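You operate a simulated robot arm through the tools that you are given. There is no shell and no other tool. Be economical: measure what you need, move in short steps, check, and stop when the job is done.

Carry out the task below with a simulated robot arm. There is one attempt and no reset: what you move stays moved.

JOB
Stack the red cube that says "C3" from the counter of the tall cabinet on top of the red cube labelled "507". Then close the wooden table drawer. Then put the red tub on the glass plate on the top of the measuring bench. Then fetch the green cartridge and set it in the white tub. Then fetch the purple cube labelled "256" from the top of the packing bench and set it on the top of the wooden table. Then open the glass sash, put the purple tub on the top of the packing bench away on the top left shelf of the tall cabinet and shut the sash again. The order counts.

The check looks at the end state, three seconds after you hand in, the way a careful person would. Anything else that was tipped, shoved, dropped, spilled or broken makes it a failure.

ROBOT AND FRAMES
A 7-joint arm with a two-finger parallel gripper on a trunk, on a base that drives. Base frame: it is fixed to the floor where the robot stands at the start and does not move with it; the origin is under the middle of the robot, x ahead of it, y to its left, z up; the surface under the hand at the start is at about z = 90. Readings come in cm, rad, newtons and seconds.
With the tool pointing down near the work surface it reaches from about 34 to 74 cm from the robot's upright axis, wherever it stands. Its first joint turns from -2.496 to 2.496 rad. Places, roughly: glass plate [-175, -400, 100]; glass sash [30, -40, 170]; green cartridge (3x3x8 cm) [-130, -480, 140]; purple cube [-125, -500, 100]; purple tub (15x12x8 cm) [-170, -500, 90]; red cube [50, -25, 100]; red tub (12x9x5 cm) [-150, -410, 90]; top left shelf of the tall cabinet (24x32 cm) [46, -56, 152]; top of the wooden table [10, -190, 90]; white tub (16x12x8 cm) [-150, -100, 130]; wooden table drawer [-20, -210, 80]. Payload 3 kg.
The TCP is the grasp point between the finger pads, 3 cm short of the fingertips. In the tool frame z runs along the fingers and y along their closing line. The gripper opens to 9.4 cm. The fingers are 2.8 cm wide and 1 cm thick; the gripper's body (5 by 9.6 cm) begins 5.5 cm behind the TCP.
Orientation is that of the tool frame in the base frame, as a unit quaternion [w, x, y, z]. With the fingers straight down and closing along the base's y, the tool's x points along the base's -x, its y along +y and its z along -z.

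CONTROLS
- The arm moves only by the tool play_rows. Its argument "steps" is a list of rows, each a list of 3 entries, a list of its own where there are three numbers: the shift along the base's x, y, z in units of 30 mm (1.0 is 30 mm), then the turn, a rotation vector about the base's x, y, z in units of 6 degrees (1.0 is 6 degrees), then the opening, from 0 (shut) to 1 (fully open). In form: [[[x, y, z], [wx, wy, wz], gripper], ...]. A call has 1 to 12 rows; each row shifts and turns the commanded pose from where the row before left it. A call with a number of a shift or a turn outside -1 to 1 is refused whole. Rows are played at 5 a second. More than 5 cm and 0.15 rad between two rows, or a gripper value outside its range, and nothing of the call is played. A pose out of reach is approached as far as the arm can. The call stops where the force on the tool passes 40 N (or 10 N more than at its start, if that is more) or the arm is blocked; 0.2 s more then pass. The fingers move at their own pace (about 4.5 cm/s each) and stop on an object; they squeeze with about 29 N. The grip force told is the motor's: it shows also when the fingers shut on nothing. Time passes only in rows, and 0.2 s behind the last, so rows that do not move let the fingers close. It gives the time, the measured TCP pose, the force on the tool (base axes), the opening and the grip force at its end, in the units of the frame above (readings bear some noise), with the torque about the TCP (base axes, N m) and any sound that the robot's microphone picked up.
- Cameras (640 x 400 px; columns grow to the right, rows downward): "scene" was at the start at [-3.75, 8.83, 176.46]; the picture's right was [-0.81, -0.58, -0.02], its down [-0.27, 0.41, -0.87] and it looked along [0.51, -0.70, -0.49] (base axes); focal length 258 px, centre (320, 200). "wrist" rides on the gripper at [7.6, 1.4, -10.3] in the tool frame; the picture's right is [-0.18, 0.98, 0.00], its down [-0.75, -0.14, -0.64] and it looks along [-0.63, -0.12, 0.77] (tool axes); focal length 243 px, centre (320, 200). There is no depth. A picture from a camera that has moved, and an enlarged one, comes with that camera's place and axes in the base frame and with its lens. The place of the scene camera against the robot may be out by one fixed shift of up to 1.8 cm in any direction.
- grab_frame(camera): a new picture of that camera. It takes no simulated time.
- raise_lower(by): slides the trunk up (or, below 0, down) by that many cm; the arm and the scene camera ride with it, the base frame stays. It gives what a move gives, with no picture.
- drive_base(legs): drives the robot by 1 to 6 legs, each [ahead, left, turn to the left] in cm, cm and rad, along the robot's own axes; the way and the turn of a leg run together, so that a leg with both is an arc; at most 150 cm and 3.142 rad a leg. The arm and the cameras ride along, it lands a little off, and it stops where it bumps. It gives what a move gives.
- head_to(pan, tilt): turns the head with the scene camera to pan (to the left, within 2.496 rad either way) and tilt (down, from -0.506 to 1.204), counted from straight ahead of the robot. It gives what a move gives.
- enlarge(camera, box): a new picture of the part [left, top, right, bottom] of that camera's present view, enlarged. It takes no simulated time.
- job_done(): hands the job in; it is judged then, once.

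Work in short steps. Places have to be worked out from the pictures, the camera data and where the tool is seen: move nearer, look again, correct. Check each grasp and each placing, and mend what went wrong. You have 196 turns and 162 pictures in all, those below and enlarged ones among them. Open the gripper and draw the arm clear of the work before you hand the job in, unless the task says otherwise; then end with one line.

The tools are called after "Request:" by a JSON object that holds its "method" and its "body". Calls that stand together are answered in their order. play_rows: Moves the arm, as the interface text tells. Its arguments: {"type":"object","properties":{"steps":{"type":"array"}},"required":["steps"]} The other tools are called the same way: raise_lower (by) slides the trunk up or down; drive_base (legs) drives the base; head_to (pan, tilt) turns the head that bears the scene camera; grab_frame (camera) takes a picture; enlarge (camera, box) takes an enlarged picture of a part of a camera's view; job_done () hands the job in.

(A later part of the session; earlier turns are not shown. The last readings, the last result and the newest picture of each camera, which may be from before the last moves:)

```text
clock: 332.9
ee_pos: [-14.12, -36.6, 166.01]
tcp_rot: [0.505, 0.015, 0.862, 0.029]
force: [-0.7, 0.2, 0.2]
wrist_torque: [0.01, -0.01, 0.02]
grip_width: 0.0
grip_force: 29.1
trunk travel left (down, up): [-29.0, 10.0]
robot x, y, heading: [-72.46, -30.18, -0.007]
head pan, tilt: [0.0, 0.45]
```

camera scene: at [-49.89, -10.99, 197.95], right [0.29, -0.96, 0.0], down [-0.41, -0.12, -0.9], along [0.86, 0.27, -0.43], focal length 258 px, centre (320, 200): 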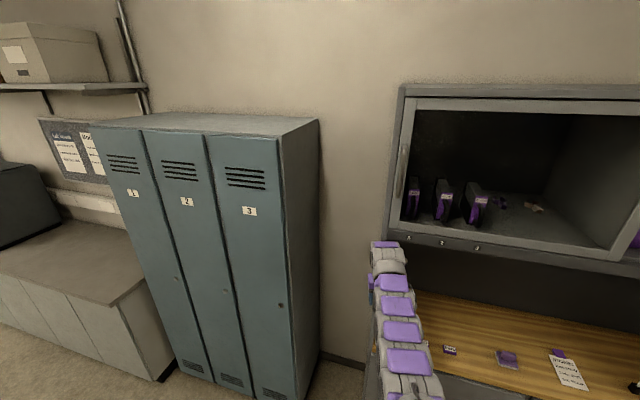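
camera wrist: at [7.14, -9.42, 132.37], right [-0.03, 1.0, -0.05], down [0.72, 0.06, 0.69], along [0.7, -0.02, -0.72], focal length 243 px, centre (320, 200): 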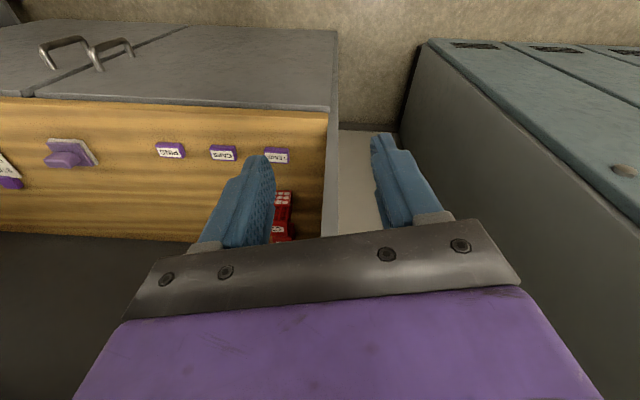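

Good. I fix the roll, drive to robot (-48, -15), and bring the closed fingers to the left of the bar.

Request:
{"method": "drive_base", "body": {"legs": [[0, 15, 0], [24, 0, 0]]}}

Request:
{"method": "play_rows", "body": {"steps": [[[0, 0.5, 0.1], [-0.3, 0, 0], 0], [[0, 0.5, 0.1], [-0.3, 0, 0], 0], [[0, 0.5, 0], [0, 0, 0], 0], [[0, 0.5, 0], [0, 0, 0], 0], [[0, 0.5, 0], [0, 0, 0], 0], [[0, 0.5, 0], [0, 0, 0], 0], [[0, 0.5, 0], [0, 0, 0], 0], [[0, 0.5, 0], [0, 0, 0], 0], [[0, 0.5, 0], [0, 0, 0], 0], [[0, 0.5, 0], [0, 0, 0], 0], [[0, 0, 0], [0, 0, 0], 0]]}}

Request:
{"method": "play_rows", "body": {"steps": [[[0, 0, 0], [0, 0, 0], 0], [[0, 0, 0], [0, 0, 0], 0], [[0, 0, 0], [0, 0, 0], 0], [[0, 0, 0], [0, 0, 0], 0], [[0, 0, 0], [0, 0, 0], 0], [[0, 0, 0], [0, 0, 0], 0], [[0, 0, 0], [0, 0, 0], 0], [[0, 0, 0], [0, 0, 0], 0]]}}

Request:
{"method": "grab_frame", "body": {"camera": "wrist"}}

```text
clock: 335.6
ee_pos: [9.97, -19.99, 165.95]
tcp_rot: [0.503, 0.013, 0.864, 0.021]
force: [1.1, 0.0, -0.4]
wrist_torque: [0.0, -0.02, 0.01]
grip_width: 0.0
grip_force: 29.0
trunk travel left (down, up): [-29.0, 10.0]
robot x, y, heading: [-48.39, -14.95, -0.016]
head pan, tilt: [0.0, 0.45]
```

```text
clock: 338.2
ee_pos: [9.9, -5.31, 166.27]
tcp_rot: [0.505, -0.004, 0.863, -0.003]
force: [-0.1, -0.1, 0.5]
wrist_torque: [0.02, -0.02, 0.02]
grip_width: 0.0
grip_force: 29.1
trunk travel left (down, up): [-29.0, 10.0]
robot x, y, heading: [-48.47, -14.33, -0.011]
head pan, tilt: [0.0, 0.45]
stopped in row 11: the arm was blocked; the commanded pose is now the measured one
```

```text
clock: 340.0
ee_pos: [9.88, -6.5, 166.39]
tcp_rot: [0.505, -0.001, 0.863, 0.001]
force: [0.4, -0.6, 0.1]
wrist_torque: [-0.01, 0.0, 0.02]
grip_width: 0.01
grip_force: 29.0
trunk travel left (down, up): [-29.0, 10.0]
robot x, y, heading: [-48.32, -14.55, -0.01]
head pan, tilt: [0.0, 0.45]
```

```text
43 pictures are left
camera wrist: at [-2.8, -5.3, 164.93], right [0.09, 0.98, 0.16], down [-0.19, -0.14, 0.97], along [0.98, -0.12, 0.17], focal length 243 px, centre (320, 200)
```

wrist: 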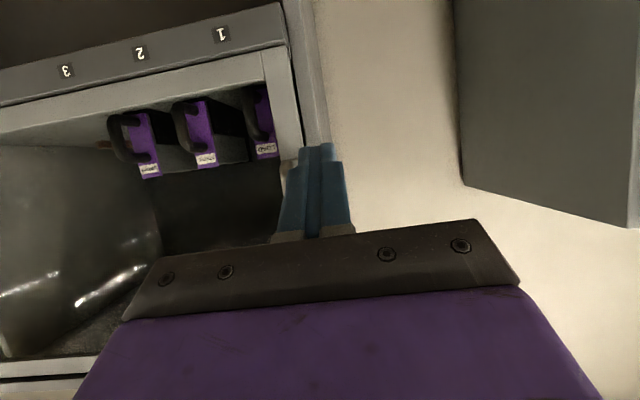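

Fingers are just left of the bar. I raise 4 cm and advance 13 cm slowly.

Request:
{"method": "play_rows", "body": {"steps": [[[0.2, 0, 0.5], [0, 0, 0], 0], [[0.4, 0, 0.5], [0, 0, 0], 0], [[0.5, 0, 0.4], [0, 0, 0], 0], [[0.5, 0, 0], [0, 0, 0], 0], [[0.5, 0, 0], [0, 0, 0], 0], [[0.5, 0, 0], [0, 0, 0], 0], [[0.5, 0, 0], [0, 0, 0], 0], [[0.5, 0, 0], [0, 0, 0], 0], [[0.4, 0, 0], [0, 0, 0], 0], [[0.3, 0, 0], [0, 0, 0], 0], [[0, 0, 0], [0, 0, 0], 0], [[0, 0, 0], [0, 0, 0], 0]]}}

Request:
{"method": "grab_frame", "body": {"camera": "wrist"}}

```text
clock: 342.6
ee_pos: [22.78, -6.14, 170.49]
tcp_rot: [0.505, -0.002, 0.863, -0.001]
force: [-0.1, 0.1, -0.5]
wrist_torque: [-0.04, -0.02, -0.03]
grip_width: 0.0
grip_force: 29.5
trunk travel left (down, up): [-29.0, 10.0]
robot x, y, heading: [-48.22, -14.06, -0.014]
head pan, tilt: [0.0, 0.45]
```

```text
42 pictures are left
camera wrist: at [10.08, -4.72, 169.03], right [0.09, 0.98, 0.16], down [-0.19, -0.14, 0.97], along [0.98, -0.12, 0.18], focal length 243 px, centre (320, 200)
```

wrist: 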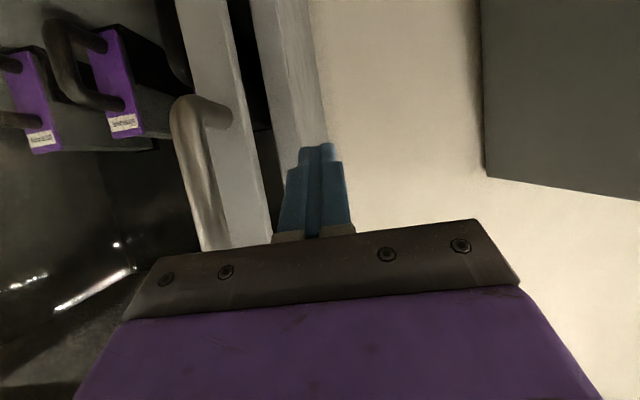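

The bar is at y≈-13.4 (sash ~2 cm ajar). I push toward -y in small steps.

Request:
{"method": "play_rows", "body": {"steps": [[[0, -0.3, 0], [0, 0, 0], 0], [[0, -0.4, 0], [0, 0, 0], 0], [[0, -0.4, 0], [0, 0, 0], 0], [[0, -0.4, 0], [0, 0, 0], 0], [[0, -0.4, 0], [0, 0, 0], 0], [[0, -0.4, 0], [0, 0, 0], 0], [[0, -0.4, 0], [0, 0, 0], 0], [[0, -0.4, 0], [0, 0, 0], 0], [[0, -0.4, 0], [0, 0, 0], 0], [[0, -0.4, 0], [0, 0, 0], 0]]}}

Request:
{"method": "grab_frame", "body": {"camera": "wrist"}}

```text
clock: 344.8
ee_pos: [22.83, -19.68, 170.59]
tcp_rot: [0.505, 0.001, 0.863, 0.004]
force: [0.2, -0.2, 0.3]
wrist_torque: [0.0, -0.02, 0.03]
grip_width: 0.0
grip_force: 29.0
trunk travel left (down, up): [-29.0, 10.0]
robot x, y, heading: [-48.59, -14.71, -0.015]
head pan, tilt: [0.0, 0.45]
```

```text
41 pictures are left
camera wrist: at [10.16, -18.45, 169.18], right [0.09, 0.98, 0.17], down [-0.19, -0.15, 0.97], along [0.98, -0.12, 0.17], focal length 243 px, centre (320, 200)
```

wrist: 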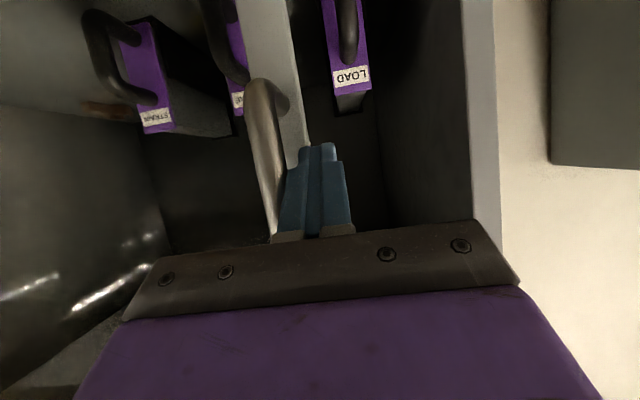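

It slides well. I continue.

Request:
{"method": "play_rows", "body": {"steps": [[[0, -0.4, 0], [0, 0, 0], 0], [[0, -0.45, 0], [0, 0, 0], 0], [[0, -0.45, 0], [0, 0, 0], 0], [[0, -0.45, 0], [0, 0, 0], 0], [[0, -0.45, 0], [0, 0, 0], 0], [[0, -0.45, 0], [0, 0, 0], 0], [[0, -0.45, 0], [0, 0, 0], 0], [[0, -0.45, 0], [0, 0, 0], 0], [[0, -0.45, 0], [0, 0, 0], 0], [[0, -0.45, 0], [0, 0, 0], 0], [[0, -0.45, 0], [0, 0, 0], 0], [[0, -0.4, 0], [0, 0, 0], 0]]}}

Request:
{"method": "play_rows", "body": {"steps": [[[0, -0.4, 0], [0, 0, 0], 0], [[0, -0.45, 0], [0, 0, 0], 0], [[0, -0.45, 0], [0, 0, 0], 0], [[0, -0.45, 0], [0, 0, 0], 0], [[0, -0.4, 0], [0, 0, 0], 0], [[0, -0.3, 0], [0, 0, 0], 0]]}}

Request:
{"method": "grab_frame", "body": {"camera": "wrist"}}

```text
clock: 347.4
ee_pos: [22.88, -34.88, 170.63]
tcp_rot: [0.506, 0.001, 0.863, 0.001]
force: [1.2, 2.8, -0.2]
wrist_torque: [-0.1, 0.05, 0.0]
grip_width: 0.01
grip_force: 28.5
trunk travel left (down, up): [-29.0, 10.0]
robot x, y, heading: [-48.42, -14.48, -0.018]
head pan, tilt: [0.0, 0.45]
```

```text
clock: 348.8
ee_pos: [22.24, -40.7, 170.12]
tcp_rot: [0.505, 0.001, 0.863, 0.001]
force: [-0.7, -0.1, 0.1]
wrist_torque: [0.0, -0.04, 0.0]
grip_width: 0.0
grip_force: 29.1
out of reach, approached as far as the arm can: row 5, 6
trunk travel left (down, up): [-29.0, 10.0]
robot x, y, heading: [-47.87, -14.31, -0.014]
head pan, tilt: [0.0, 0.45]
```

```text
40 pictures are left
camera wrist: at [9.59, -39.32, 168.66], right [0.09, 0.98, 0.16], down [-0.19, -0.14, 0.97], along [0.98, -0.12, 0.18], focal length 243 px, centre (320, 200)
```

wrist: 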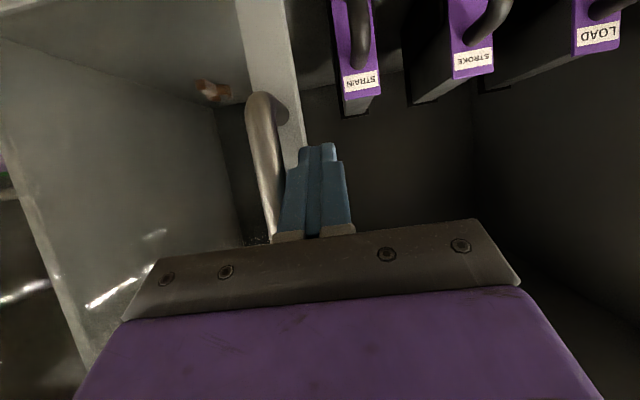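

Reach limit here; the handle is at y≈-43. I retract, shift the base right 28 cm, and re-approach behind the bar.

Request:
{"method": "play_rows", "body": {"steps": [[[-0.7, 0.2, 0], [0, 0, 0], 0], [[-1, 0, 0], [0, 0, 0], 0], [[-1, 0, 0], [0, 0, 0], 0], [[-0.8, 0.8, 0], [0, 0, 0], 0], [[0, 0.9, 0], [0, 0, 0], 0], [[0, 0.9, 0], [0, 0, 0], 0], [[0, 0.9, 0], [0, 0, 0], 0], [[0, 0.9, 0], [0, 0, 0], 0], [[0, 0.9, 0], [0, 0, 0], 0], [[0, 0.9, 0], [0, 0, 0], 0], [[0, 0.9, 0], [0, 0, 0], 0]]}}

Request:
{"method": "drive_base", "body": {"legs": [[0, -28, 0.014]]}}

Request:
{"method": "play_rows", "body": {"steps": [[[0, 0, 0], [0, 0, 0], 0], [[0, 0, 0], [0, 0, 0], 0], [[0, 0, 0], [0, 0, 0], 0], [[0, 0, 0], [0, 0, 0], 0], [[0, 0, 0], [0, 0, 0], 0], [[0, 0, 0], [0, 0, 0], 0], [[0, 0, 0], [0, 0, 0], 0], [[0, 0, 0], [0, 0, 0], 0], [[0, 0, 0], [0, 0, 0], 0]]}}

Request:
{"method": "grab_frame", "body": {"camera": "wrist"}}

```text
clock: 351.2
ee_pos: [11.79, -18.47, 169.96]
tcp_rot: [0.505, 0.0, 0.863, 0.001]
force: [0.3, -0.4, 0.5]
wrist_torque: [0.03, 0.0, 0.02]
grip_width: 0.0
grip_force: 28.9
trunk travel left (down, up): [-29.0, 10.0]
robot x, y, heading: [-48.68, -14.28, -0.015]
head pan, tilt: [0.0, 0.45]
```

```text
clock: 353.1
ee_pos: [11.63, -43.31, 169.96]
tcp_rot: [0.505, -0.011, 0.863, -0.001]
force: [0.2, 0.0, -0.6]
wrist_torque: [-0.04, 0.05, 0.0]
grip_width: 0.01
grip_force: 28.5
trunk travel left (down, up): [-29.0, 10.0]
robot x, y, heading: [-48.81, -42.11, 0.004]
head pan, tilt: [0.0, 0.45]
```

```text
clock: 355.1
ee_pos: [11.55, -44.12, 169.92]
tcp_rot: [0.504, -0.009, 0.863, 0.001]
force: [0.3, -0.6, 0.1]
wrist_torque: [-0.02, 0.0, 0.02]
grip_width: 0.0
grip_force: 28.9
trunk travel left (down, up): [-29.0, 10.0]
robot x, y, heading: [-48.49, -42.1, 0.0]
head pan, tilt: [0.0, 0.45]
```

```text
39 pictures are left
camera wrist: at [-1.02, -43.07, 168.42], right [0.07, 0.99, 0.15], down [-0.19, -0.14, 0.97], along [0.98, -0.1, 0.17], focal length 243 px, centre (320, 200)
```

wrist: 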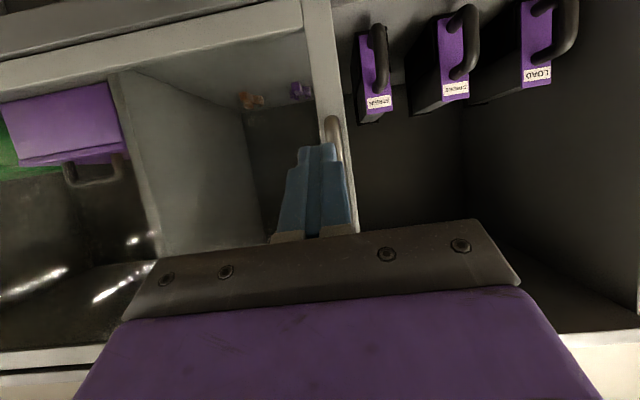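

Bar at y≈-43.3; I shift +5.5 in y, extend 11 cm, then push.

Request:
{"method": "play_rows", "body": {"steps": [[[0, 0.6, 0], [0, 0, 0], 0], [[0, 0.6, 0], [0, 0, 0], 0], [[0, 0.6, 0], [0, 0, 0], 0], [[0, 0, 0], [0, 0, 0], 0], [[0.4, 0, 0], [0, 0, 0], 0], [[0.5, 0, 0], [0, 0, 0], 0], [[0.5, 0, 0], [0, 0, 0], 0], [[0.6, 0, 0], [0, 0, 0], 0], [[0.6, 0, 0], [0, 0, 0], 0], [[0.6, 0, 0], [0, 0, 0], 0], [[0.4, 0, 0], [0, 0, 0], 0], [[0, 0, 0], [0, 0, 0], 0]]}}

Request:
{"method": "grab_frame", "body": {"camera": "wrist"}}

```text
clock: 357.8
ee_pos: [22.36, -38.61, 169.98]
tcp_rot: [0.505, -0.01, 0.863, 0.001]
force: [-0.4, 0.0, 0.1]
wrist_torque: [-0.02, 0.03, -0.01]
grip_width: 0.01
grip_force: 29.0
trunk travel left (down, up): [-29.0, 10.0]
robot x, y, heading: [-48.28, -41.9, 0.001]
head pan, tilt: [0.0, 0.45]
```

```text
38 pictures are left
camera wrist: at [9.73, -37.5, 168.5], right [0.07, 0.99, 0.15], down [-0.19, -0.14, 0.97], along [0.98, -0.1, 0.18], focal length 243 px, centre (320, 200)
```

wrist: 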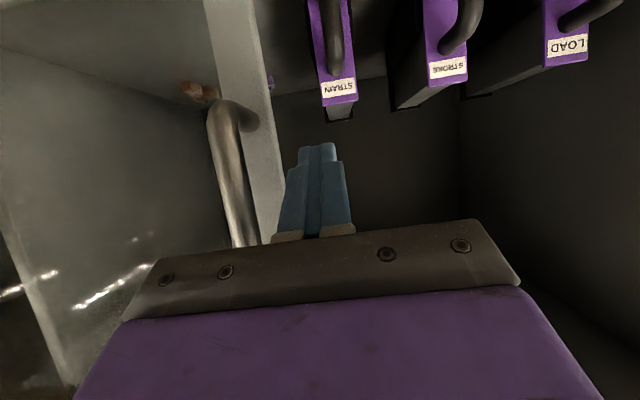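

Behind the bar. I push -y about 27 cm in small steps.

Request:
{"method": "play_rows", "body": {"steps": [[[0, -0.3, 0], [0, 0, 0], 0], [[0, -0.4, 0], [0, 0, 0], 0], [[0, -0.45, 0], [0, 0, 0], 0], [[0, -0.45, 0], [0, 0, 0], 0], [[0, -0.45, 0], [0, 0, 0], 0], [[0, -0.45, 0], [0, 0, 0], 0], [[0, -0.45, 0], [0, 0, 0], 0], [[0, -0.45, 0], [0, 0, 0], 0], [[0, -0.45, 0], [0, 0, 0], 0], [[0, -0.45, 0], [0, 0, 0], 0], [[0, -0.45, 0], [0, 0, 0], 0], [[0, -0.45, 0], [0, 0, 0], 0]]}}

Request:
{"method": "play_rows", "body": {"steps": [[[0, -0.45, 0], [0, 0, 0], 0], [[0, -0.45, 0], [0, 0, 0], 0], [[0, -0.45, 0], [0, 0, 0], 0], [[0, -0.45, 0], [0, 0, 0], 0], [[0, -0.45, 0], [0, 0, 0], 0], [[0, -0.45, 0], [0, 0, 0], 0], [[0, -0.45, 0], [0, 0, 0], 0], [[0, -0.45, 0], [0, 0, 0], 0], [[0, -0.3, 0], [0, 0, 0], 0]]}}

Request:
{"method": "grab_frame", "body": {"camera": "scene"}}

```text
clock: 360.4
ee_pos: [22.23, -55.15, 170.01]
tcp_rot: [0.505, -0.008, 0.863, 0.003]
force: [0.5, 0.3, 0.3]
wrist_torque: [-0.01, 0.01, 0.02]
grip_width: 0.02
grip_force: 29.3
trunk travel left (down, up): [-29.0, 10.0]
robot x, y, heading: [-48.61, -41.87, 0.003]
head pan, tilt: [0.0, 0.45]
```

```text
clock: 362.4
ee_pos: [22.35, -65.78, 170.05]
tcp_rot: [0.504, -0.009, 0.863, 0.002]
force: [-3.2, 8.5, -2.6]
wrist_torque: [0.02, -0.03, -0.03]
grip_width: 0.0
grip_force: 28.5
trunk travel left (down, up): [-29.0, 10.0]
robot x, y, heading: [-48.67, -42.05, 0.003]
head pan, tilt: [0.0, 0.45]
```

```text
37 pictures are left
camera scene: at [-41.41, -28.53, 187.77], right [0.0, -1.0, 0.0], down [-0.44, -0.01, -0.9], along [0.9, 0.0, -0.44], focal length 258 px, centre (320, 200)
```

scene: 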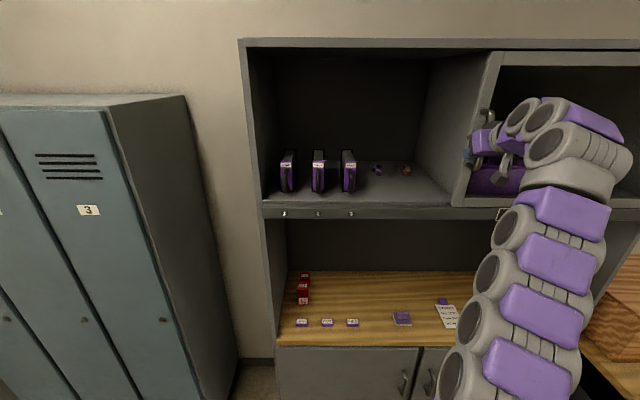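

The sash is fully open. I retract, set the tool pitch to ~45°, and drive to the back of the packing bench for the purple tub.

Request:
{"method": "play_rows", "body": {"steps": [[[-0.5, 0.3, 0], [0, 0, 0], 0], [[-1, 0, 0], [0, 0, 0], 0], [[-1, 0, 0], [0, 0.8, 0], 0], [[-1, 0.5, 0], [0, 0.8, 0], 0], [[-1, 0.9, 0], [0, 0.9, 0], 0], [[0, 0.9, -0.5], [0, 0, 0], 0.4], [[0, 0.9, -0.5], [0, 0, 0], 0.4], [[0, 0.9, -0.5], [0, 0, 0], 0.4], [[0, 0.9, -0.5], [0, 0, 0], 0.4]]}}

Request:
{"method": "drive_base", "body": {"legs": [[-46, 0, 0], [0, -67, 0], [0, 0, 1.571], [-110, 0, 0], [-100, 0, 0], [0, -48, 0]]}}

Request:
{"method": "raise_lower", "body": {"by": -9}}

```text
clock: 364.4
ee_pos: [8.79, -50.5, 163.74]
tcp_rot: [0.387, -0.007, 0.922, 0.003]
force: [0.6, -0.7, -0.9]
wrist_torque: [-0.01, 0.0, -0.02]
grip_width: 3.75
grip_force: 0.0
trunk travel left (down, up): [-29.0, 10.0]
robot x, y, heading: [-48.41, -42.07, 0.001]
head pan, tilt: [0.0, 0.45]
```

```text
clock: 386.9
ee_pos: [-30.57, -261.49, 163.84]
tcp_rot: [-0.27, 0.671, -0.632, -0.279]
force: [0.7, -0.5, 1.2]
wrist_torque: [-0.05, 0.04, 0.03]
grip_width: 3.76
grip_force: 0.1
trunk travel left (down, up): [-29.0, 10.0]
robot x, y, heading: [-35.73, -319.27, 1.61]
head pan, tilt: [0.0, 0.45]
```

```text
clock: 388.2
ee_pos: [-28.56, -261.51, 154.87]
tcp_rot: [-0.266, 0.669, -0.634, -0.283]
force: [0.1, 0.0, 0.0]
wrist_torque: [0.0, 0.02, 0.02]
grip_width: 3.76
grip_force: 0.1
trunk travel left (down, up): [-20.0, 19.0]
robot x, y, heading: [-35.37, -318.98, 1.609]
head pan, tilt: [0.0, 0.45]
```

Request:
{"method": "drive_base", "body": {"legs": [[0, 6, -0.04], [-140, 0, 0], [-132, 0, 0], [0, 125, 0]]}}

```text
clock: 407.7
ee_pos: [-158.63, -529.06, 154.64]
tcp_rot: [0.271, -0.647, 0.657, 0.277]
force: [-0.3, 0.1, -0.5]
wrist_torque: [0.02, 0.04, 0.01]
grip_width: 3.76
grip_force: 0.1
trunk travel left (down, up): [-20.0, 19.0]
robot x, y, heading: [-170.75, -586.28, 1.548]
head pan, tilt: [0.0, 0.45]
```

Request:
{"method": "drive_base", "body": {"legs": [[0, 0, 0.023], [12, 0, 0]]}}

Request:
{"method": "play_rows", "body": {"steps": [[[-0.5, 0, -1], [0, 0, 0], 0.4], [[-0.5, 0, -1], [0, 0, 0], 0.4], [[-0.5, 0, -1], [0, 0, 0], 0.4], [[-0.5, 0, -1], [0, 0, 0], 0.4], [[-0.5, 0, -1], [0, 0, 0], 0.4], [[-0.5, 0, -1], [0, 0, 0], 0.4], [[-0.3, 0, -1], [0, 0, 0], 0.4], [[-0.3, 0, -1], [0, 0, 0], 0.4], [[-0.3, 0, -1], [0, 0, 0], 0.4], [[0, 0, -1], [0, 0, 0], 0.4], [[0, 0, 0], [0, 0, 0], 0.4], [[0, 0, 0], [0, 0, 0], 0.4]]}}

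Request:
{"method": "grab_frame", "body": {"camera": "wrist"}}

Request:
{"method": "grab_frame", "body": {"camera": "scene"}}

```text
clock: 409.3
ee_pos: [-160.79, -516.59, 154.71]
tcp_rot: [-0.271, 0.655, -0.648, -0.279]
force: [0.6, 0.4, -0.3]
wrist_torque: [0.0, 0.02, 0.02]
grip_width: 3.78
grip_force: 0.1
trunk travel left (down, up): [-20.0, 19.0]
robot x, y, heading: [-170.76, -573.96, 1.57]
head pan, tilt: [0.0, 0.45]
```

```text
clock: 411.9
ee_pos: [-169.96, -517.04, 124.74]
tcp_rot: [-0.267, 0.652, -0.65, -0.285]
force: [0.6, 0.2, -0.8]
wrist_torque: [0.01, 0.04, 0.04]
grip_width: 3.75
grip_force: 0.1
trunk travel left (down, up): [-20.0, 19.0]
robot x, y, heading: [-170.28, -573.93, 1.568]
head pan, tilt: [0.0, 0.45]
```

```text
36 pictures are left
camera wrist: at [-171.21, -529.83, 126.77], right [-0.98, 0.12, 0.15], down [0.16, 0.07, 0.98], along [0.1, 0.99, -0.08], focal length 243 px, centre (320, 200)
```

wrist: 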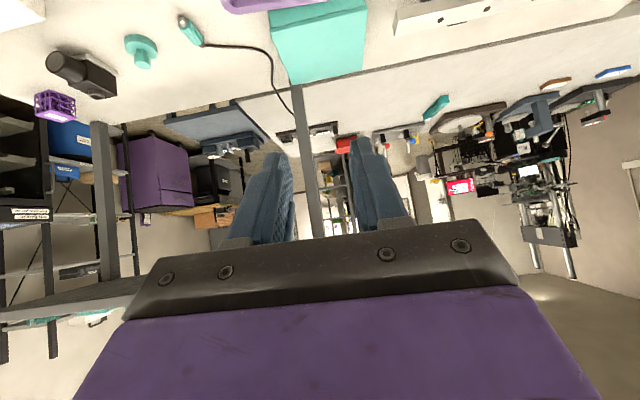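

```text
35 pictures are left
camera scene: at [-184.1, -568.99, 178.84], right [1.0, 0.0, 0.0], down [0.0, -0.44, -0.9], along [0.0, 0.9, -0.44], focal length 258 px, centre (320, 200)
```

scene: 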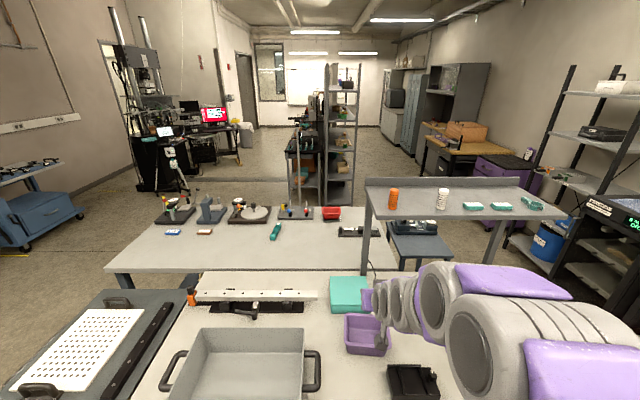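

I lower to z≈108 and retreat 5 cm so the wrist camera can see the tub.

Request:
{"method": "play_rows", "body": {"steps": [[[-0.3, -0.5, -0.5], [0, 0, 0], 0.4], [[0, -0.5, -0.9], [0, 0, 0], 0.4], [[0, -0.5, -0.9], [0, 0, 0], 0.4], [[0, -0.3, -0.9], [0, 0, 0], 0.4], [[0, 0, -0.9], [0, 0, 0], 0.4], [[0, 0, -0.9], [0, 0, 0], 0.4], [[0, 0, -0.5], [0, 0, 0], 0.4], [[0, 0, 0], [0, 0, 0], 0.4], [[0, 0, 0], [0, 0, 0], 0.4], [[0, 0, 0], [0, 0, 0], 0.4], [[0, 0, 0], [0, 0, 0], 0.4]]}}

Request:
{"method": "grab_frame", "body": {"camera": "wrist"}}

```text
clock: 414.3
ee_pos: [-171.69, -519.65, 108.08]
tcp_rot: [-0.269, 0.653, -0.649, -0.283]
force: [-0.5, 0.4, 0.6]
wrist_torque: [0.03, -0.02, -0.01]
grip_width: 3.77
grip_force: 0.1
out of reach, approached as far as the arm can: row 4, 5, 6
trunk travel left (down, up): [-20.0, 19.0]
robot x, y, heading: [-170.77, -574.11, 1.565]
head pan, tilt: [0.0, 0.45]
```

```text
34 pictures are left
camera wrist: at [-172.88, -532.41, 109.93], right [-0.98, 0.12, 0.15], down [0.16, 0.07, 0.99], along [0.1, 0.99, -0.08], focal length 243 px, centre (320, 200)
```

wrist: 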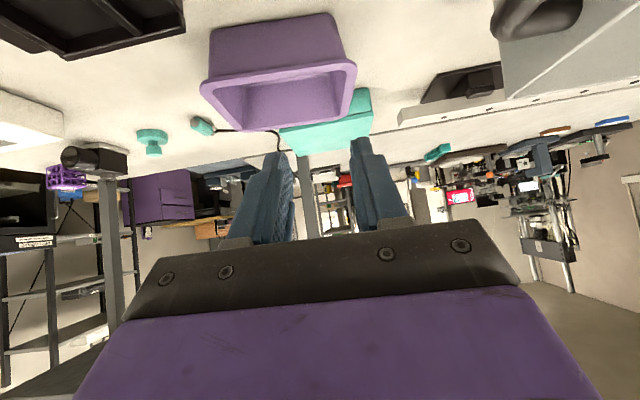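

I approach the tub's left wall partway: estimated ~3.5 cm in -x, 15 cm ahead, 12 cm below the TCP.

Request:
{"method": "play_rows", "body": {"steps": [[[-0.4, 0.6, -0.5], [0, 0, 0], 0.4], [[-0.4, 0.6, -0.5], [0, 0, 0], 0.4], [[-0.3, 0.6, -0.5], [0, 0, 0], 0.4], [[0, 0.6, -0.4], [0, 0, 0], 0.4], [[0, 0.5, -0.4], [0, 0, 0], 0.4], [[0, 0, 0], [0, 0, 0], 0.4], [[0, 0, 0], [0, 0, 0], 0.4], [[0, 0, 0], [0, 0, 0], 0.4], [[0, 0, 0], [0, 0, 0], 0.4]]}}

Request:
{"method": "grab_frame", "body": {"camera": "wrist"}}

```text
clock: 416.3
ee_pos: [-174.41, -511.14, 101.24]
tcp_rot: [-0.268, 0.652, -0.65, -0.283]
force: [0.2, -0.7, -0.5]
wrist_torque: [-0.01, 0.0, 0.05]
grip_width: 3.76
grip_force: 0.0
trunk travel left (down, up): [-20.0, 19.0]
robot x, y, heading: [-170.9, -574.44, 1.571]
head pan, tilt: [0.0, 0.45]
```

```text
33 pictures are left
camera wrist: at [-175.62, -523.8, 103.08], right [-0.98, 0.12, 0.15], down [0.16, 0.07, 0.99], along [0.1, 0.99, -0.08], focal length 243 px, centre (320, 200)
```

wrist: 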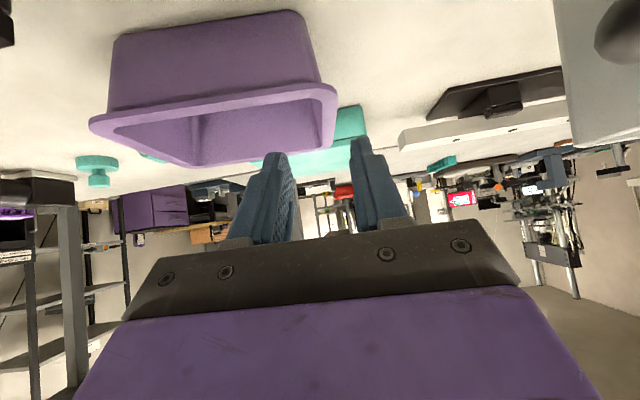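

Left wall at x≈-175.7, y -509…-498, rim z≈95.3. I move over the wall's middle, then check.

Request:
{"method": "play_rows", "body": {"steps": [[[-0.2, 0.6, 0], [0, 0, 0], 0.45], [[-0.2, 0.6, 0], [0, 0, 0], 0.45], [[0, 0.6, -0.2], [0, 0, 0], 0.45], [[0, 0.6, -0.2], [0, 0, 0], 0.45], [[0, 0, -0.3], [0, 0, 0], 0.45], [[0, 0, 0], [0, 0, 0], 0.45], [[0, 0, 0], [0, 0, 0], 0.45], [[0, 0, 0], [0, 0, 0], 0.45], [[0, 0, 0], [0, 0, 0], 0.45]]}}

Request:
{"method": "grab_frame", "body": {"camera": "wrist"}}

Request:
{"method": "enlarge", "body": {"camera": "scene", "box": [300, 260, 460, 380]}}

```text
clock: 418.3
ee_pos: [-175.97, -503.74, 98.87]
tcp_rot: [-0.268, 0.653, -0.649, -0.283]
force: [-0.2, 0.5, 1.1]
wrist_torque: [0.01, 0.01, 0.02]
grip_width: 4.23
grip_force: 0.1
trunk travel left (down, up): [-20.0, 19.0]
robot x, y, heading: [-170.44, -574.2, 1.57]
head pan, tilt: [0.0, 0.45]
```

```text
32 pictures are left
camera wrist: at [-177.13, -516.61, 100.79], right [-0.98, 0.12, 0.15], down [0.16, 0.07, 0.99], along [0.1, 0.99, -0.08], focal length 243 px, centre (320, 200)
```

wrist: 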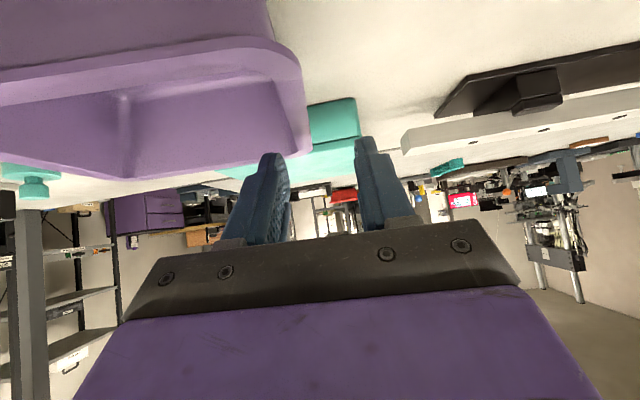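

```text
3.33 times, centred on (380, 320) of scene
camera zoom: at [-184.31, -568.81, 178.83], right [1.0, 0.0, 0.0], down [0.0, -0.44, -0.9], along [0.0, 0.9, -0.44], focal length 860 px, centre (120, -200)
```

zoom: 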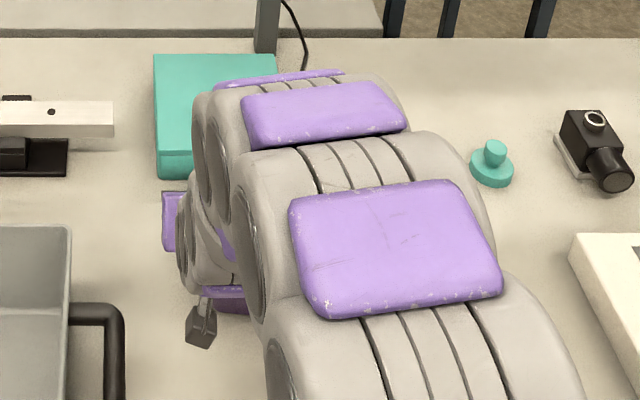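

Wall at x≈-175.2, mid y≈-502.7. I correct (+0.7, +0.8) and descend 4 cm.

Request:
{"method": "play_rows", "body": {"steps": [[[0.25, 0.25, 0], [0, 0, 0], 0.45], [[0, 0, -0.4], [0, 0, 0], 0.45], [[0, 0, -0.4], [0, 0, 0], 0.45], [[0, 0, -0.4], [0, 0, 0], 0.45], [[0, 0, 0], [0, 0, 0], 0.45], [[0, 0, 0], [0, 0, 0], 0.45], [[0, 0, 0], [0, 0, 0], 0.45]]}}

Request:
{"method": "grab_frame", "body": {"camera": "wrist"}}

```text
clock: 419.9
ee_pos: [-175.15, -503.17, 95.4]
tcp_rot: [-0.268, 0.653, -0.649, -0.283]
force: [0.4, 0.8, 0.0]
wrist_torque: [-0.02, -0.02, -0.01]
grip_width: 4.21
grip_force: 0.0
trunk travel left (down, up): [-20.0, 19.0]
robot x, y, heading: [-171.14, -574.2, 1.571]
head pan, tilt: [0.0, 0.45]
```

```text
30 pictures are left
camera wrist: at [-176.33, -515.89, 97.19], right [-0.98, 0.12, 0.15], down [0.16, 0.07, 0.99], along [0.1, 0.99, -0.08], focal length 243 px, centre (320, 200)
```

wrist: 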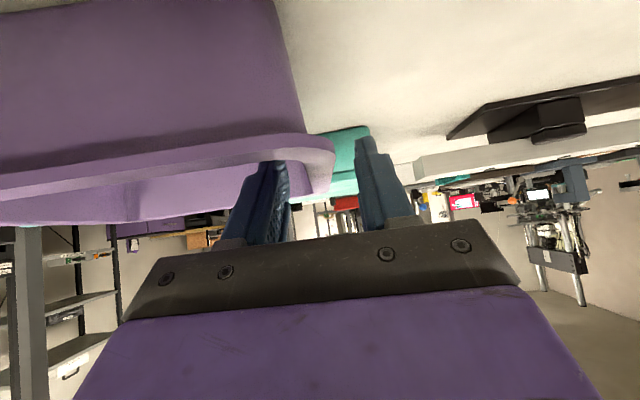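

The wall is between the fingers. I go down 0.7 cm more and close.

Request:
{"method": "play_rows", "body": {"steps": [[[0, 0, -0.25], [0, 0, 0], 0.45], [[0, 0, 0], [0, 0, 0], 0.45], [[0, 0, 0], [0, 0, 0], 0], [[0, 0, 0], [0, 0, 0], 0], [[0, 0, 0], [0, 0, 0], 0], [[0, 0, 0], [0, 0, 0], 0], [[0, 0, 0], [0, 0, 0], 0]]}}

Request:
{"method": "play_rows", "body": {"steps": [[[0, 0, 0.4], [0, 0, 0], 0], [[0, 0, 0.6], [0, 0, 0], 0], [[0, 0, 0.8], [0, 0, 0], 0], [[0, 0, 0], [0, 0, 0], 0], [[0, 0, 0], [0, 0, 0], 0], [[0, 0, 0], [0, 0, 0], 0]]}}

Request:
{"method": "grab_frame", "body": {"camera": "wrist"}}

Request:
{"method": "enlarge", "body": {"camera": "scene", "box": [300, 260, 460, 380]}}

```text
clock: 421.5
ee_pos: [-175.32, -503.16, 94.61]
tcp_rot: [-0.267, 0.654, -0.648, -0.283]
force: [-0.6, 0.9, 1.6]
wrist_torque: [0.28, -0.37, 0.13]
grip_width: 0.8
grip_force: 28.2
trunk travel left (down, up): [-20.0, 19.0]
robot x, y, heading: [-170.72, -573.78, 1.569]
head pan, tilt: [0.0, 0.45]
```

```text
clock: 422.9
ee_pos: [-175.35, -503.17, 100.08]
tcp_rot: [-0.268, 0.653, -0.649, -0.283]
force: [0.1, -0.9, -2.2]
wrist_torque: [0.0, 0.09, 0.01]
grip_width: 0.8
grip_force: 29.3
trunk travel left (down, up): [-20.0, 19.0]
robot x, y, heading: [-170.71, -574.11, 1.569]
head pan, tilt: [0.0, 0.45]
```

```text
29 pictures are left
camera wrist: at [-176.41, -515.88, 101.9], right [-0.98, 0.12, 0.15], down [0.16, 0.07, 0.99], along [0.1, 0.99, -0.08], focal length 243 px, centre (320, 200)
```

wrist: 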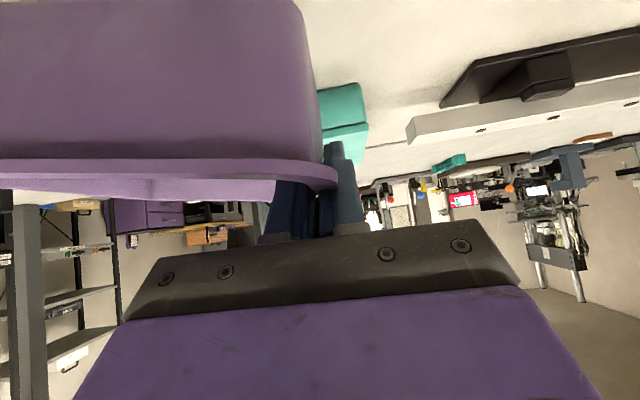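

```text
3.33 times, centred on (380, 320) of scene
camera zoom: at [-184.3, -568.76, 178.83], right [1.0, 0.0, 0.0], down [0.0, -0.44, -0.9], along [0.0, 0.9, -0.44], focal length 860 px, centre (120, -200)
```

zoom: 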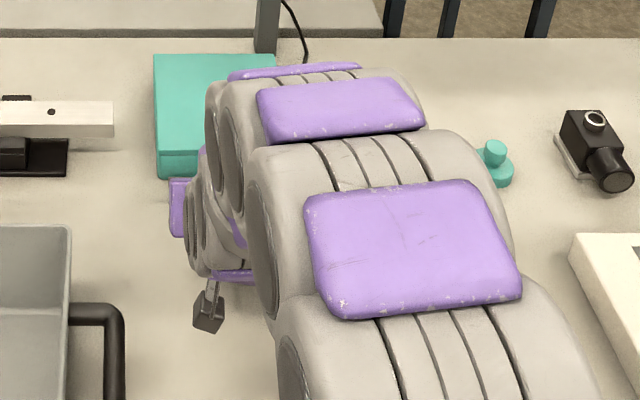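

Tub held, its far end sagging ~8°. I level it with a roll about y, raise, and draw back.

Request:
{"method": "play_rows", "body": {"steps": [[[0, 0, 0.5], [0, -0.5, 0], 0], [[0, 0, 0.7], [0, -0.5, 0], 0], [[0, 0, 0.9], [0, -0.4, 0], 0], [[0, -0.5, 0.9], [0, 0, 0], 0], [[0, -0.7, 0.9], [0, 0, 0], 0], [[0, -0.7, 0.9], [0, 0, 0], 0], [[0, -0.7, 0.9], [0, 0, 0], 0], [[0, -0.7, 0.9], [0, 0, 0], 0], [[0, 0, 0.9], [0, 0, 0], 0], [[0, 0, 0], [0, 0, 0], 0], [[0, 0, 0], [0, 0, 0], 0]]}}

Request:
{"method": "grab_frame", "body": {"camera": "scene"}}

Request:
{"method": "grab_frame", "body": {"camera": "wrist"}}

```text
clock: 425.3
ee_pos: [-175.38, -513.07, 122.58]
tcp_rot: [-0.315, 0.672, -0.628, -0.235]
force: [-0.3, 0.2, -2.2]
wrist_torque: [0.0, 0.12, 0.02]
grip_width: 0.76
grip_force: 29.3
trunk travel left (down, up): [-20.0, 19.0]
robot x, y, heading: [-170.7, -574.24, 1.569]
head pan, tilt: [0.0, 0.45]
```

```text
27 pictures are left
camera scene: at [-184.35, -568.97, 178.83], right [1.0, 0.0, 0.0], down [0.0, -0.44, -0.9], along [0.0, 0.9, -0.44], focal length 258 px, centre (320, 200)
```

scene: 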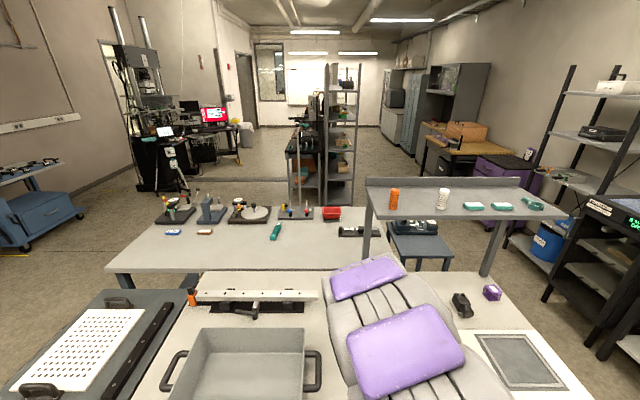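

```text
26 pictures are left
camera wrist: at [-176.76, -525.8, 124.31], right [-0.99, 0.12, 0.0], down [0.01, 0.07, 1.0], along [0.11, 0.99, -0.07], focal length 243 px, centre (320, 200)
```

wrist: 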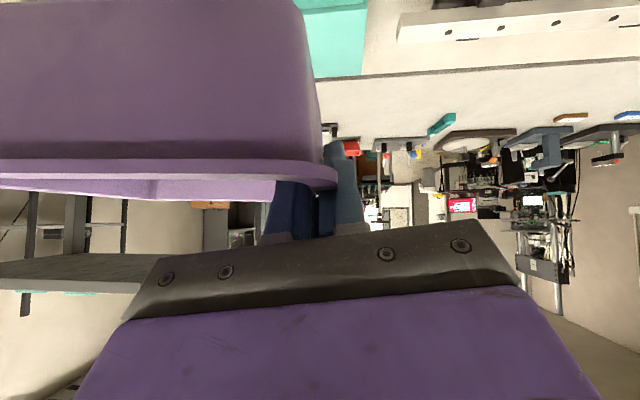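

Tub level. I drive back around toward the cabinet.

Request:
{"method": "drive_base", "body": {"legs": [[-16, 0, 0], [0, -124, 0.01]]}}

Request:
{"method": "drive_base", "body": {"legs": [[135, 0, 0], [135, 0, 0], [0, 30, 0]]}}

```text
clock: 432.6
ee_pos: [-50.63, -529.22, 122.72]
tcp_rot: [-0.315, 0.675, -0.624, -0.234]
force: [-0.4, -0.1, -2.0]
wrist_torque: [-0.01, 0.07, 0.0]
grip_width: 0.77
grip_force: 29.4
trunk travel left (down, up): [-20.0, 19.0]
robot x, y, heading: [-45.22, -590.56, 1.575]
head pan, tilt: [0.0, 0.45]
```

```text
clock: 447.4
ee_pos: [-73.84, -258.92, 122.74]
tcp_rot: [-0.313, 0.662, -0.639, -0.236]
force: [1.6, -0.4, -1.7]
wrist_torque: [-0.04, 0.15, 0.06]
grip_width: 0.75
grip_force: 29.0
trunk travel left (down, up): [-20.0, 19.0]
robot x, y, heading: [-72.81, -319.72, 1.549]
head pan, tilt: [0.0, 0.45]
```

Request:
{"method": "drive_base", "body": {"legs": [[0, 0, 0.022], [110, 0, 0], [105, 0, 0], [0, 12, -1.571], [0, 62, 0]]}}

Request:
{"method": "head_to", "body": {"pan": 0.0, "tilt": 0.4}}

Request:
{"method": "grab_frame", "body": {"camera": "scene"}}

```text
clock: 465.3
ee_pos: [-13.97, -32.87, 122.79]
tcp_rot: [0.387, -0.009, 0.92, -0.064]
force: [0.3, -0.3, -1.4]
wrist_torque: [0.15, 0.0, 0.04]
grip_width: 0.76
grip_force: 29.4
trunk travel left (down, up): [-20.0, 19.0]
robot x, y, heading: [-74.95, -34.25, -0.047]
head pan, tilt: [0.0, 0.45]
```

```text
clock: 466.0
ee_pos: [-14.13, -32.36, 122.89]
tcp_rot: [0.389, -0.01, 0.919, -0.065]
force: [0.0, -0.8, -1.5]
wrist_torque: [0.14, 0.0, 0.0]
grip_width: 0.77
grip_force: 28.6
trunk travel left (down, up): [-20.0, 19.0]
robot x, y, heading: [-74.97, -34.37, -0.05]
head pan, tilt: [0.0, 0.4]
```

```text
25 pictures are left
camera scene: at [-67.19, -21.27, 179.26], right [-0.05, -1.0, 0.0], down [-0.39, 0.01, -0.92], along [0.92, -0.04, -0.39], focal length 258 px, centre (320, 200)
```

scene: 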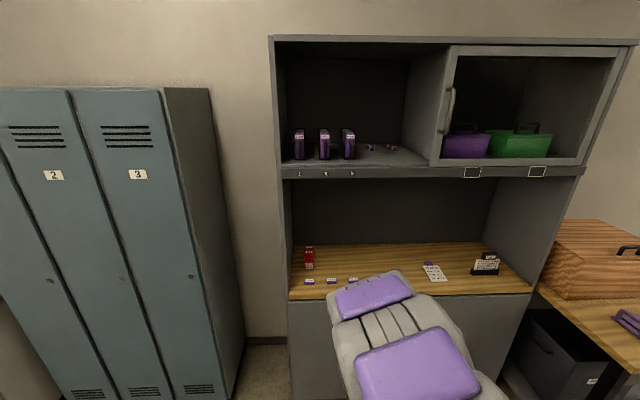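

Sash is open, all intact. I square up, shift right, raise the trunk 10 cm and lift the tub to z≈165 in front of the cabinet.

Request:
{"method": "drive_base", "body": {"legs": [[0, -16, 0.05]]}}

Request:
{"method": "raise_lower", "body": {"by": 10}}

Request:
{"method": "play_rows", "body": {"steps": [[[0, 0, 0.6], [0, 0, 0], 0], [[0, 0, 0.9], [0, 0, 0], 0], [[0, 0, 0.9], [0, 0, 0], 0], [[0, 0, 0.9], [0, 0, 0], 0], [[0, 0, 0.9], [0, 0, 0], 0], [[0, 0, 0.9], [0, 0, 0], 0], [[0, 0, 0.9], [0, 0, 0], 0], [[0, 0, 0.9], [0, 0, 0], 0], [[0, 0, 0.9], [0, 0, 0], 0], [[0, 0, 0.9], [0, 0, 0], 0], [[0, 0, 0.9], [0, 0, 0], 0], [[0, 0, 0.6], [0, 0, 0], 0]]}}

Request:
{"method": "play_rows", "body": {"steps": [[[0, 0, 0.3], [0, 0, 0], 0], [[0, 0, 0], [0, 0, 0], 0], [[0, 0, 0], [0, 0, 0], 0], [[0, 0, 0], [0, 0, 0], 0], [[0, 0, 0], [0, 0, 0], 0], [[0, 0, 0], [0, 0, 0], 0]]}}

Request:
{"method": "grab_frame", "body": {"camera": "scene"}}

```text
clock: 467.4
ee_pos: [-14.68, -44.34, 122.73]
tcp_rot: [0.39, -0.033, 0.918, -0.06]
force: [0.5, 0.9, -2.1]
wrist_torque: [0.1, -0.02, -0.03]
grip_width: 0.81
grip_force: 29.2
trunk travel left (down, up): [-20.0, 19.0]
robot x, y, heading: [-75.62, -49.66, -0.001]
head pan, tilt: [0.0, 0.4]
```

```text
clock: 468.7
ee_pos: [-14.76, -46.51, 132.86]
tcp_rot: [0.391, -0.029, 0.918, -0.052]
force: [-0.9, -0.2, -1.8]
wrist_torque: [0.08, -0.01, -0.03]
grip_width: 0.77
grip_force: 29.1
trunk travel left (down, up): [-30.0, 9.0]
robot x, y, heading: [-75.49, -49.94, 0.0]
head pan, tilt: [0.0, 0.4]
```

```text
clock: 471.3
ee_pos: [-14.6, -47.13, 163.6]
tcp_rot: [0.391, -0.029, 0.919, -0.049]
force: [0.5, -0.5, -0.8]
wrist_torque: [0.14, 0.02, -0.02]
grip_width: 0.77
grip_force: 29.2
trunk travel left (down, up): [-30.0, 9.0]
robot x, y, heading: [-75.24, -49.8, 0.003]
head pan, tilt: [0.0, 0.4]
```

```text
clock: 472.7
ee_pos: [-14.66, -46.71, 164.3]
tcp_rot: [0.39, -0.028, 0.919, -0.051]
force: [0.0, 0.0, -2.0]
wrist_torque: [0.14, -0.02, 0.05]
grip_width: 0.79
grip_force: 29.2
trunk travel left (down, up): [-30.0, 9.0]
robot x, y, heading: [-75.33, -50.33, -0.001]
head pan, tilt: [0.0, 0.4]
```

```text
24 pictures are left
camera scene: at [-68.22, -36.39, 189.24], right [0.0, -1.0, 0.0], down [-0.39, 0.0, -0.92], along [0.92, 0.0, -0.39], focal length 258 px, centre (320, 200)
```

scene: 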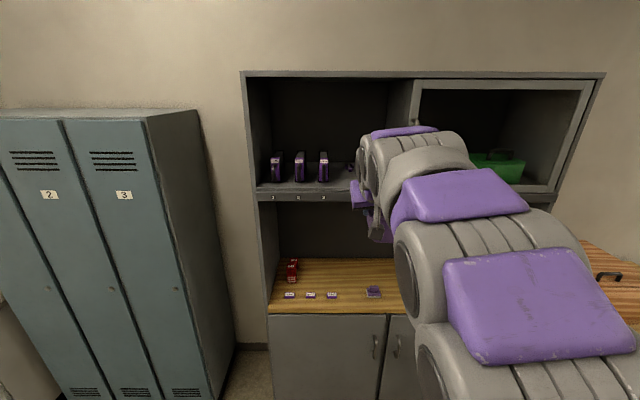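

Clearances are fine. I shift -1.8 cm in y, drive 33 cm ahead, settle, and check.

Request:
{"method": "play_rows", "body": {"steps": [[[0, -0.3, 0.3], [0, 0, 0], 0], [[0, -0.3, 0], [0, 0, 0], 0]]}}

Request:
{"method": "drive_base", "body": {"legs": [[31, 0, 0]]}}

Request:
{"method": "play_rows", "body": {"steps": [[[0, 0, 0], [0, 0, 0], 0], [[0, 0, 0], [0, 0, 0], 0], [[0, 0, 0], [0, 0, 0], 0], [[0, 0, 0], [0, 0, 0], 0], [[0, 0, 0], [0, 0, 0], 0], [[0, 0, 0], [0, 0, 0], 0], [[0, 0, 0], [0, 0, 0], 0]]}}

Request:
{"method": "grab_frame", "body": {"camera": "wrist"}}

Request:
{"method": "grab_frame", "body": {"camera": "scene"}}

```text
clock: 473.3
ee_pos: [-14.72, -47.14, 165.24]
tcp_rot: [0.391, -0.031, 0.918, -0.054]
force: [0.1, -0.5, -1.0]
wrist_torque: [0.13, 0.01, 0.01]
grip_width: 0.79
grip_force: 29.3
trunk travel left (down, up): [-30.0, 9.0]
robot x, y, heading: [-75.03, -48.89, 0.001]
head pan, tilt: [0.0, 0.4]
```

```text
clock: 475.4
ee_pos: [15.67, -48.5, 165.26]
tcp_rot: [0.389, -0.026, 0.919, -0.054]
force: [0.2, -0.2, -1.8]
wrist_torque: [0.12, 0.05, 0.0]
grip_width: 0.79
grip_force: 28.6
trunk travel left (down, up): [-30.0, 9.0]
robot x, y, heading: [-45.32, -49.81, -0.003]
head pan, tilt: [0.0, 0.4]
```

```text
clock: 476.9
ee_pos: [15.38, -48.5, 165.27]
tcp_rot: [0.39, -0.026, 0.919, -0.053]
force: [0.3, 0.2, -1.9]
wrist_torque: [0.08, -0.04, -0.06]
grip_width: 0.77
grip_force: 29.2
trunk travel left (down, up): [-30.0, 9.0]
robot x, y, heading: [-45.1, -50.03, -0.004]
head pan, tilt: [0.0, 0.4]
```

```text
23 pictures are left
camera wrist: at [2.85, -47.15, 166.87], right [0.12, 0.99, 0.02], down [0.06, -0.02, 1.0], along [0.99, -0.12, -0.07], focal length 243 px, centre (320, 200)
```

wrist: 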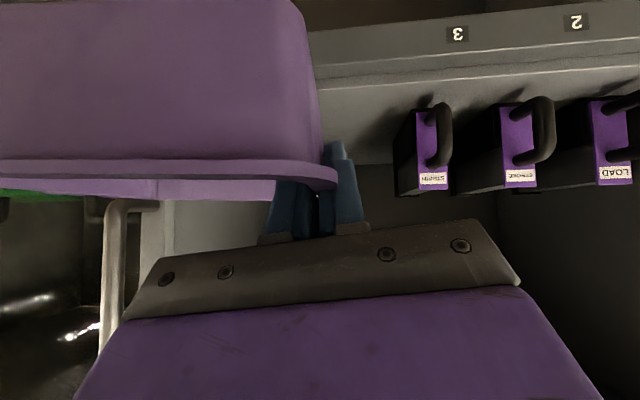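

```text
22 pictures are left
camera scene: at [-37.97, -36.76, 189.28], right [0.0, -1.0, 0.0], down [-0.39, 0.0, -0.92], along [0.92, 0.0, -0.39], focal length 258 px, centre (320, 200)
```

scene: 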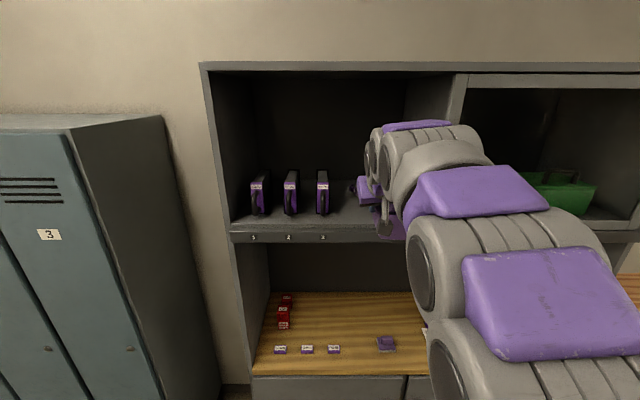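

Clear on both sides. I advance in two base moves of 13 cm.

Request:
{"method": "drive_base", "body": {"legs": [[13, 0, 0]]}}

Request:
{"method": "drive_base", "body": {"legs": [[12, 0, 0]]}}

Request:
{"method": "play_rows", "body": {"steps": [[[0, 0, 0], [0, 0, 0], 0], [[0, 0, 0], [0, 0, 0], 0], [[0, 0, 0], [0, 0, 0], 0], [[0, 0, 0], [0, 0, 0], 0], [[0, 0, 0], [0, 0, 0], 0], [[0, 0, 0], [0, 0, 0], 0], [[0, 0, 0], [0, 0, 0], 0], [[0, 0, 0], [0, 0, 0], 0]]}}

Request:
{"method": "grab_frame", "body": {"camera": "scene"}}

Request:
{"method": "grab_frame", "body": {"camera": "wrist"}}

```text
clock: 478.2
ee_pos: [28.15, -49.37, 165.15]
tcp_rot: [0.389, -0.026, 0.919, -0.05]
force: [0.8, -0.7, -1.6]
wrist_torque: [0.13, -0.01, 0.0]
grip_width: 0.77
grip_force: 28.8
trunk travel left (down, up): [-30.0, 9.0]
robot x, y, heading: [-32.77, -50.09, -0.002]
head pan, tilt: [0.0, 0.4]
```

```text
clock: 479.4
ee_pos: [40.06, -49.29, 165.08]
tcp_rot: [0.388, -0.027, 0.92, -0.051]
force: [0.1, 0.4, -2.2]
wrist_torque: [0.14, -0.03, 0.0]
grip_width: 0.76
grip_force: 28.6
trunk travel left (down, up): [-30.0, 9.0]
robot x, y, heading: [-20.75, -50.14, 0.0]
head pan, tilt: [0.0, 0.4]
```

```text
clock: 481.2
ee_pos: [39.82, -49.16, 165.16]
tcp_rot: [0.389, -0.025, 0.919, -0.051]
force: [0.1, -0.3, -1.7]
wrist_torque: [0.09, 0.01, 0.0]
grip_width: 0.77
grip_force: 28.9
trunk travel left (down, up): [-30.0, 9.0]
robot x, y, heading: [-20.9, -50.02, -0.005]
head pan, tilt: [0.0, 0.4]
```

```text
21 pictures are left
camera scene: at [-13.58, -37.32, 189.3], right [0.0, -1.0, 0.0], down [-0.39, 0.0, -0.92], along [0.92, 0.0, -0.39], focal length 258 px, centre (320, 200)
```

scene: 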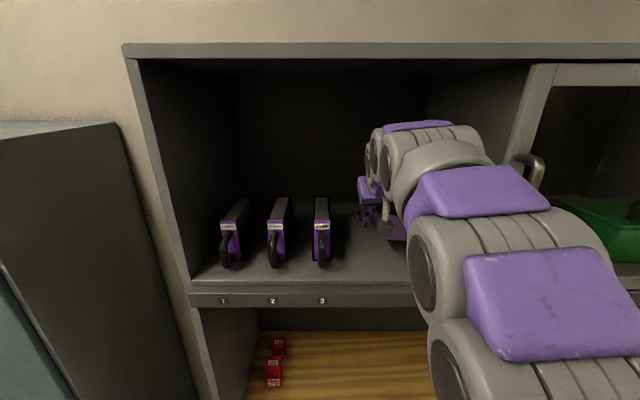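

```text
20 pictures are left
camera wrist: at [27.21, -47.77, 166.84], right [0.12, 0.99, 0.02], down [0.06, -0.03, 1.0], along [0.99, -0.12, -0.07], focal length 243 px, centre (320, 200)
```

wrist: 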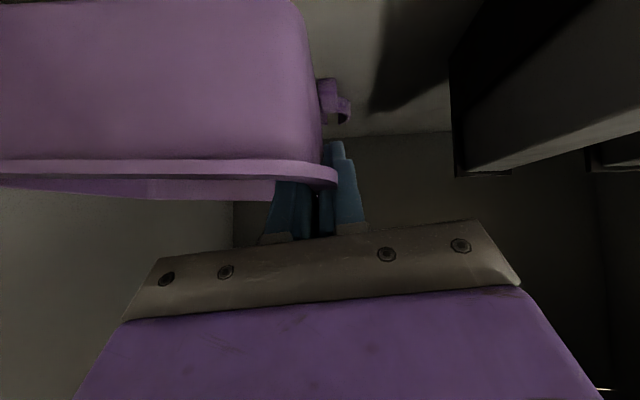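

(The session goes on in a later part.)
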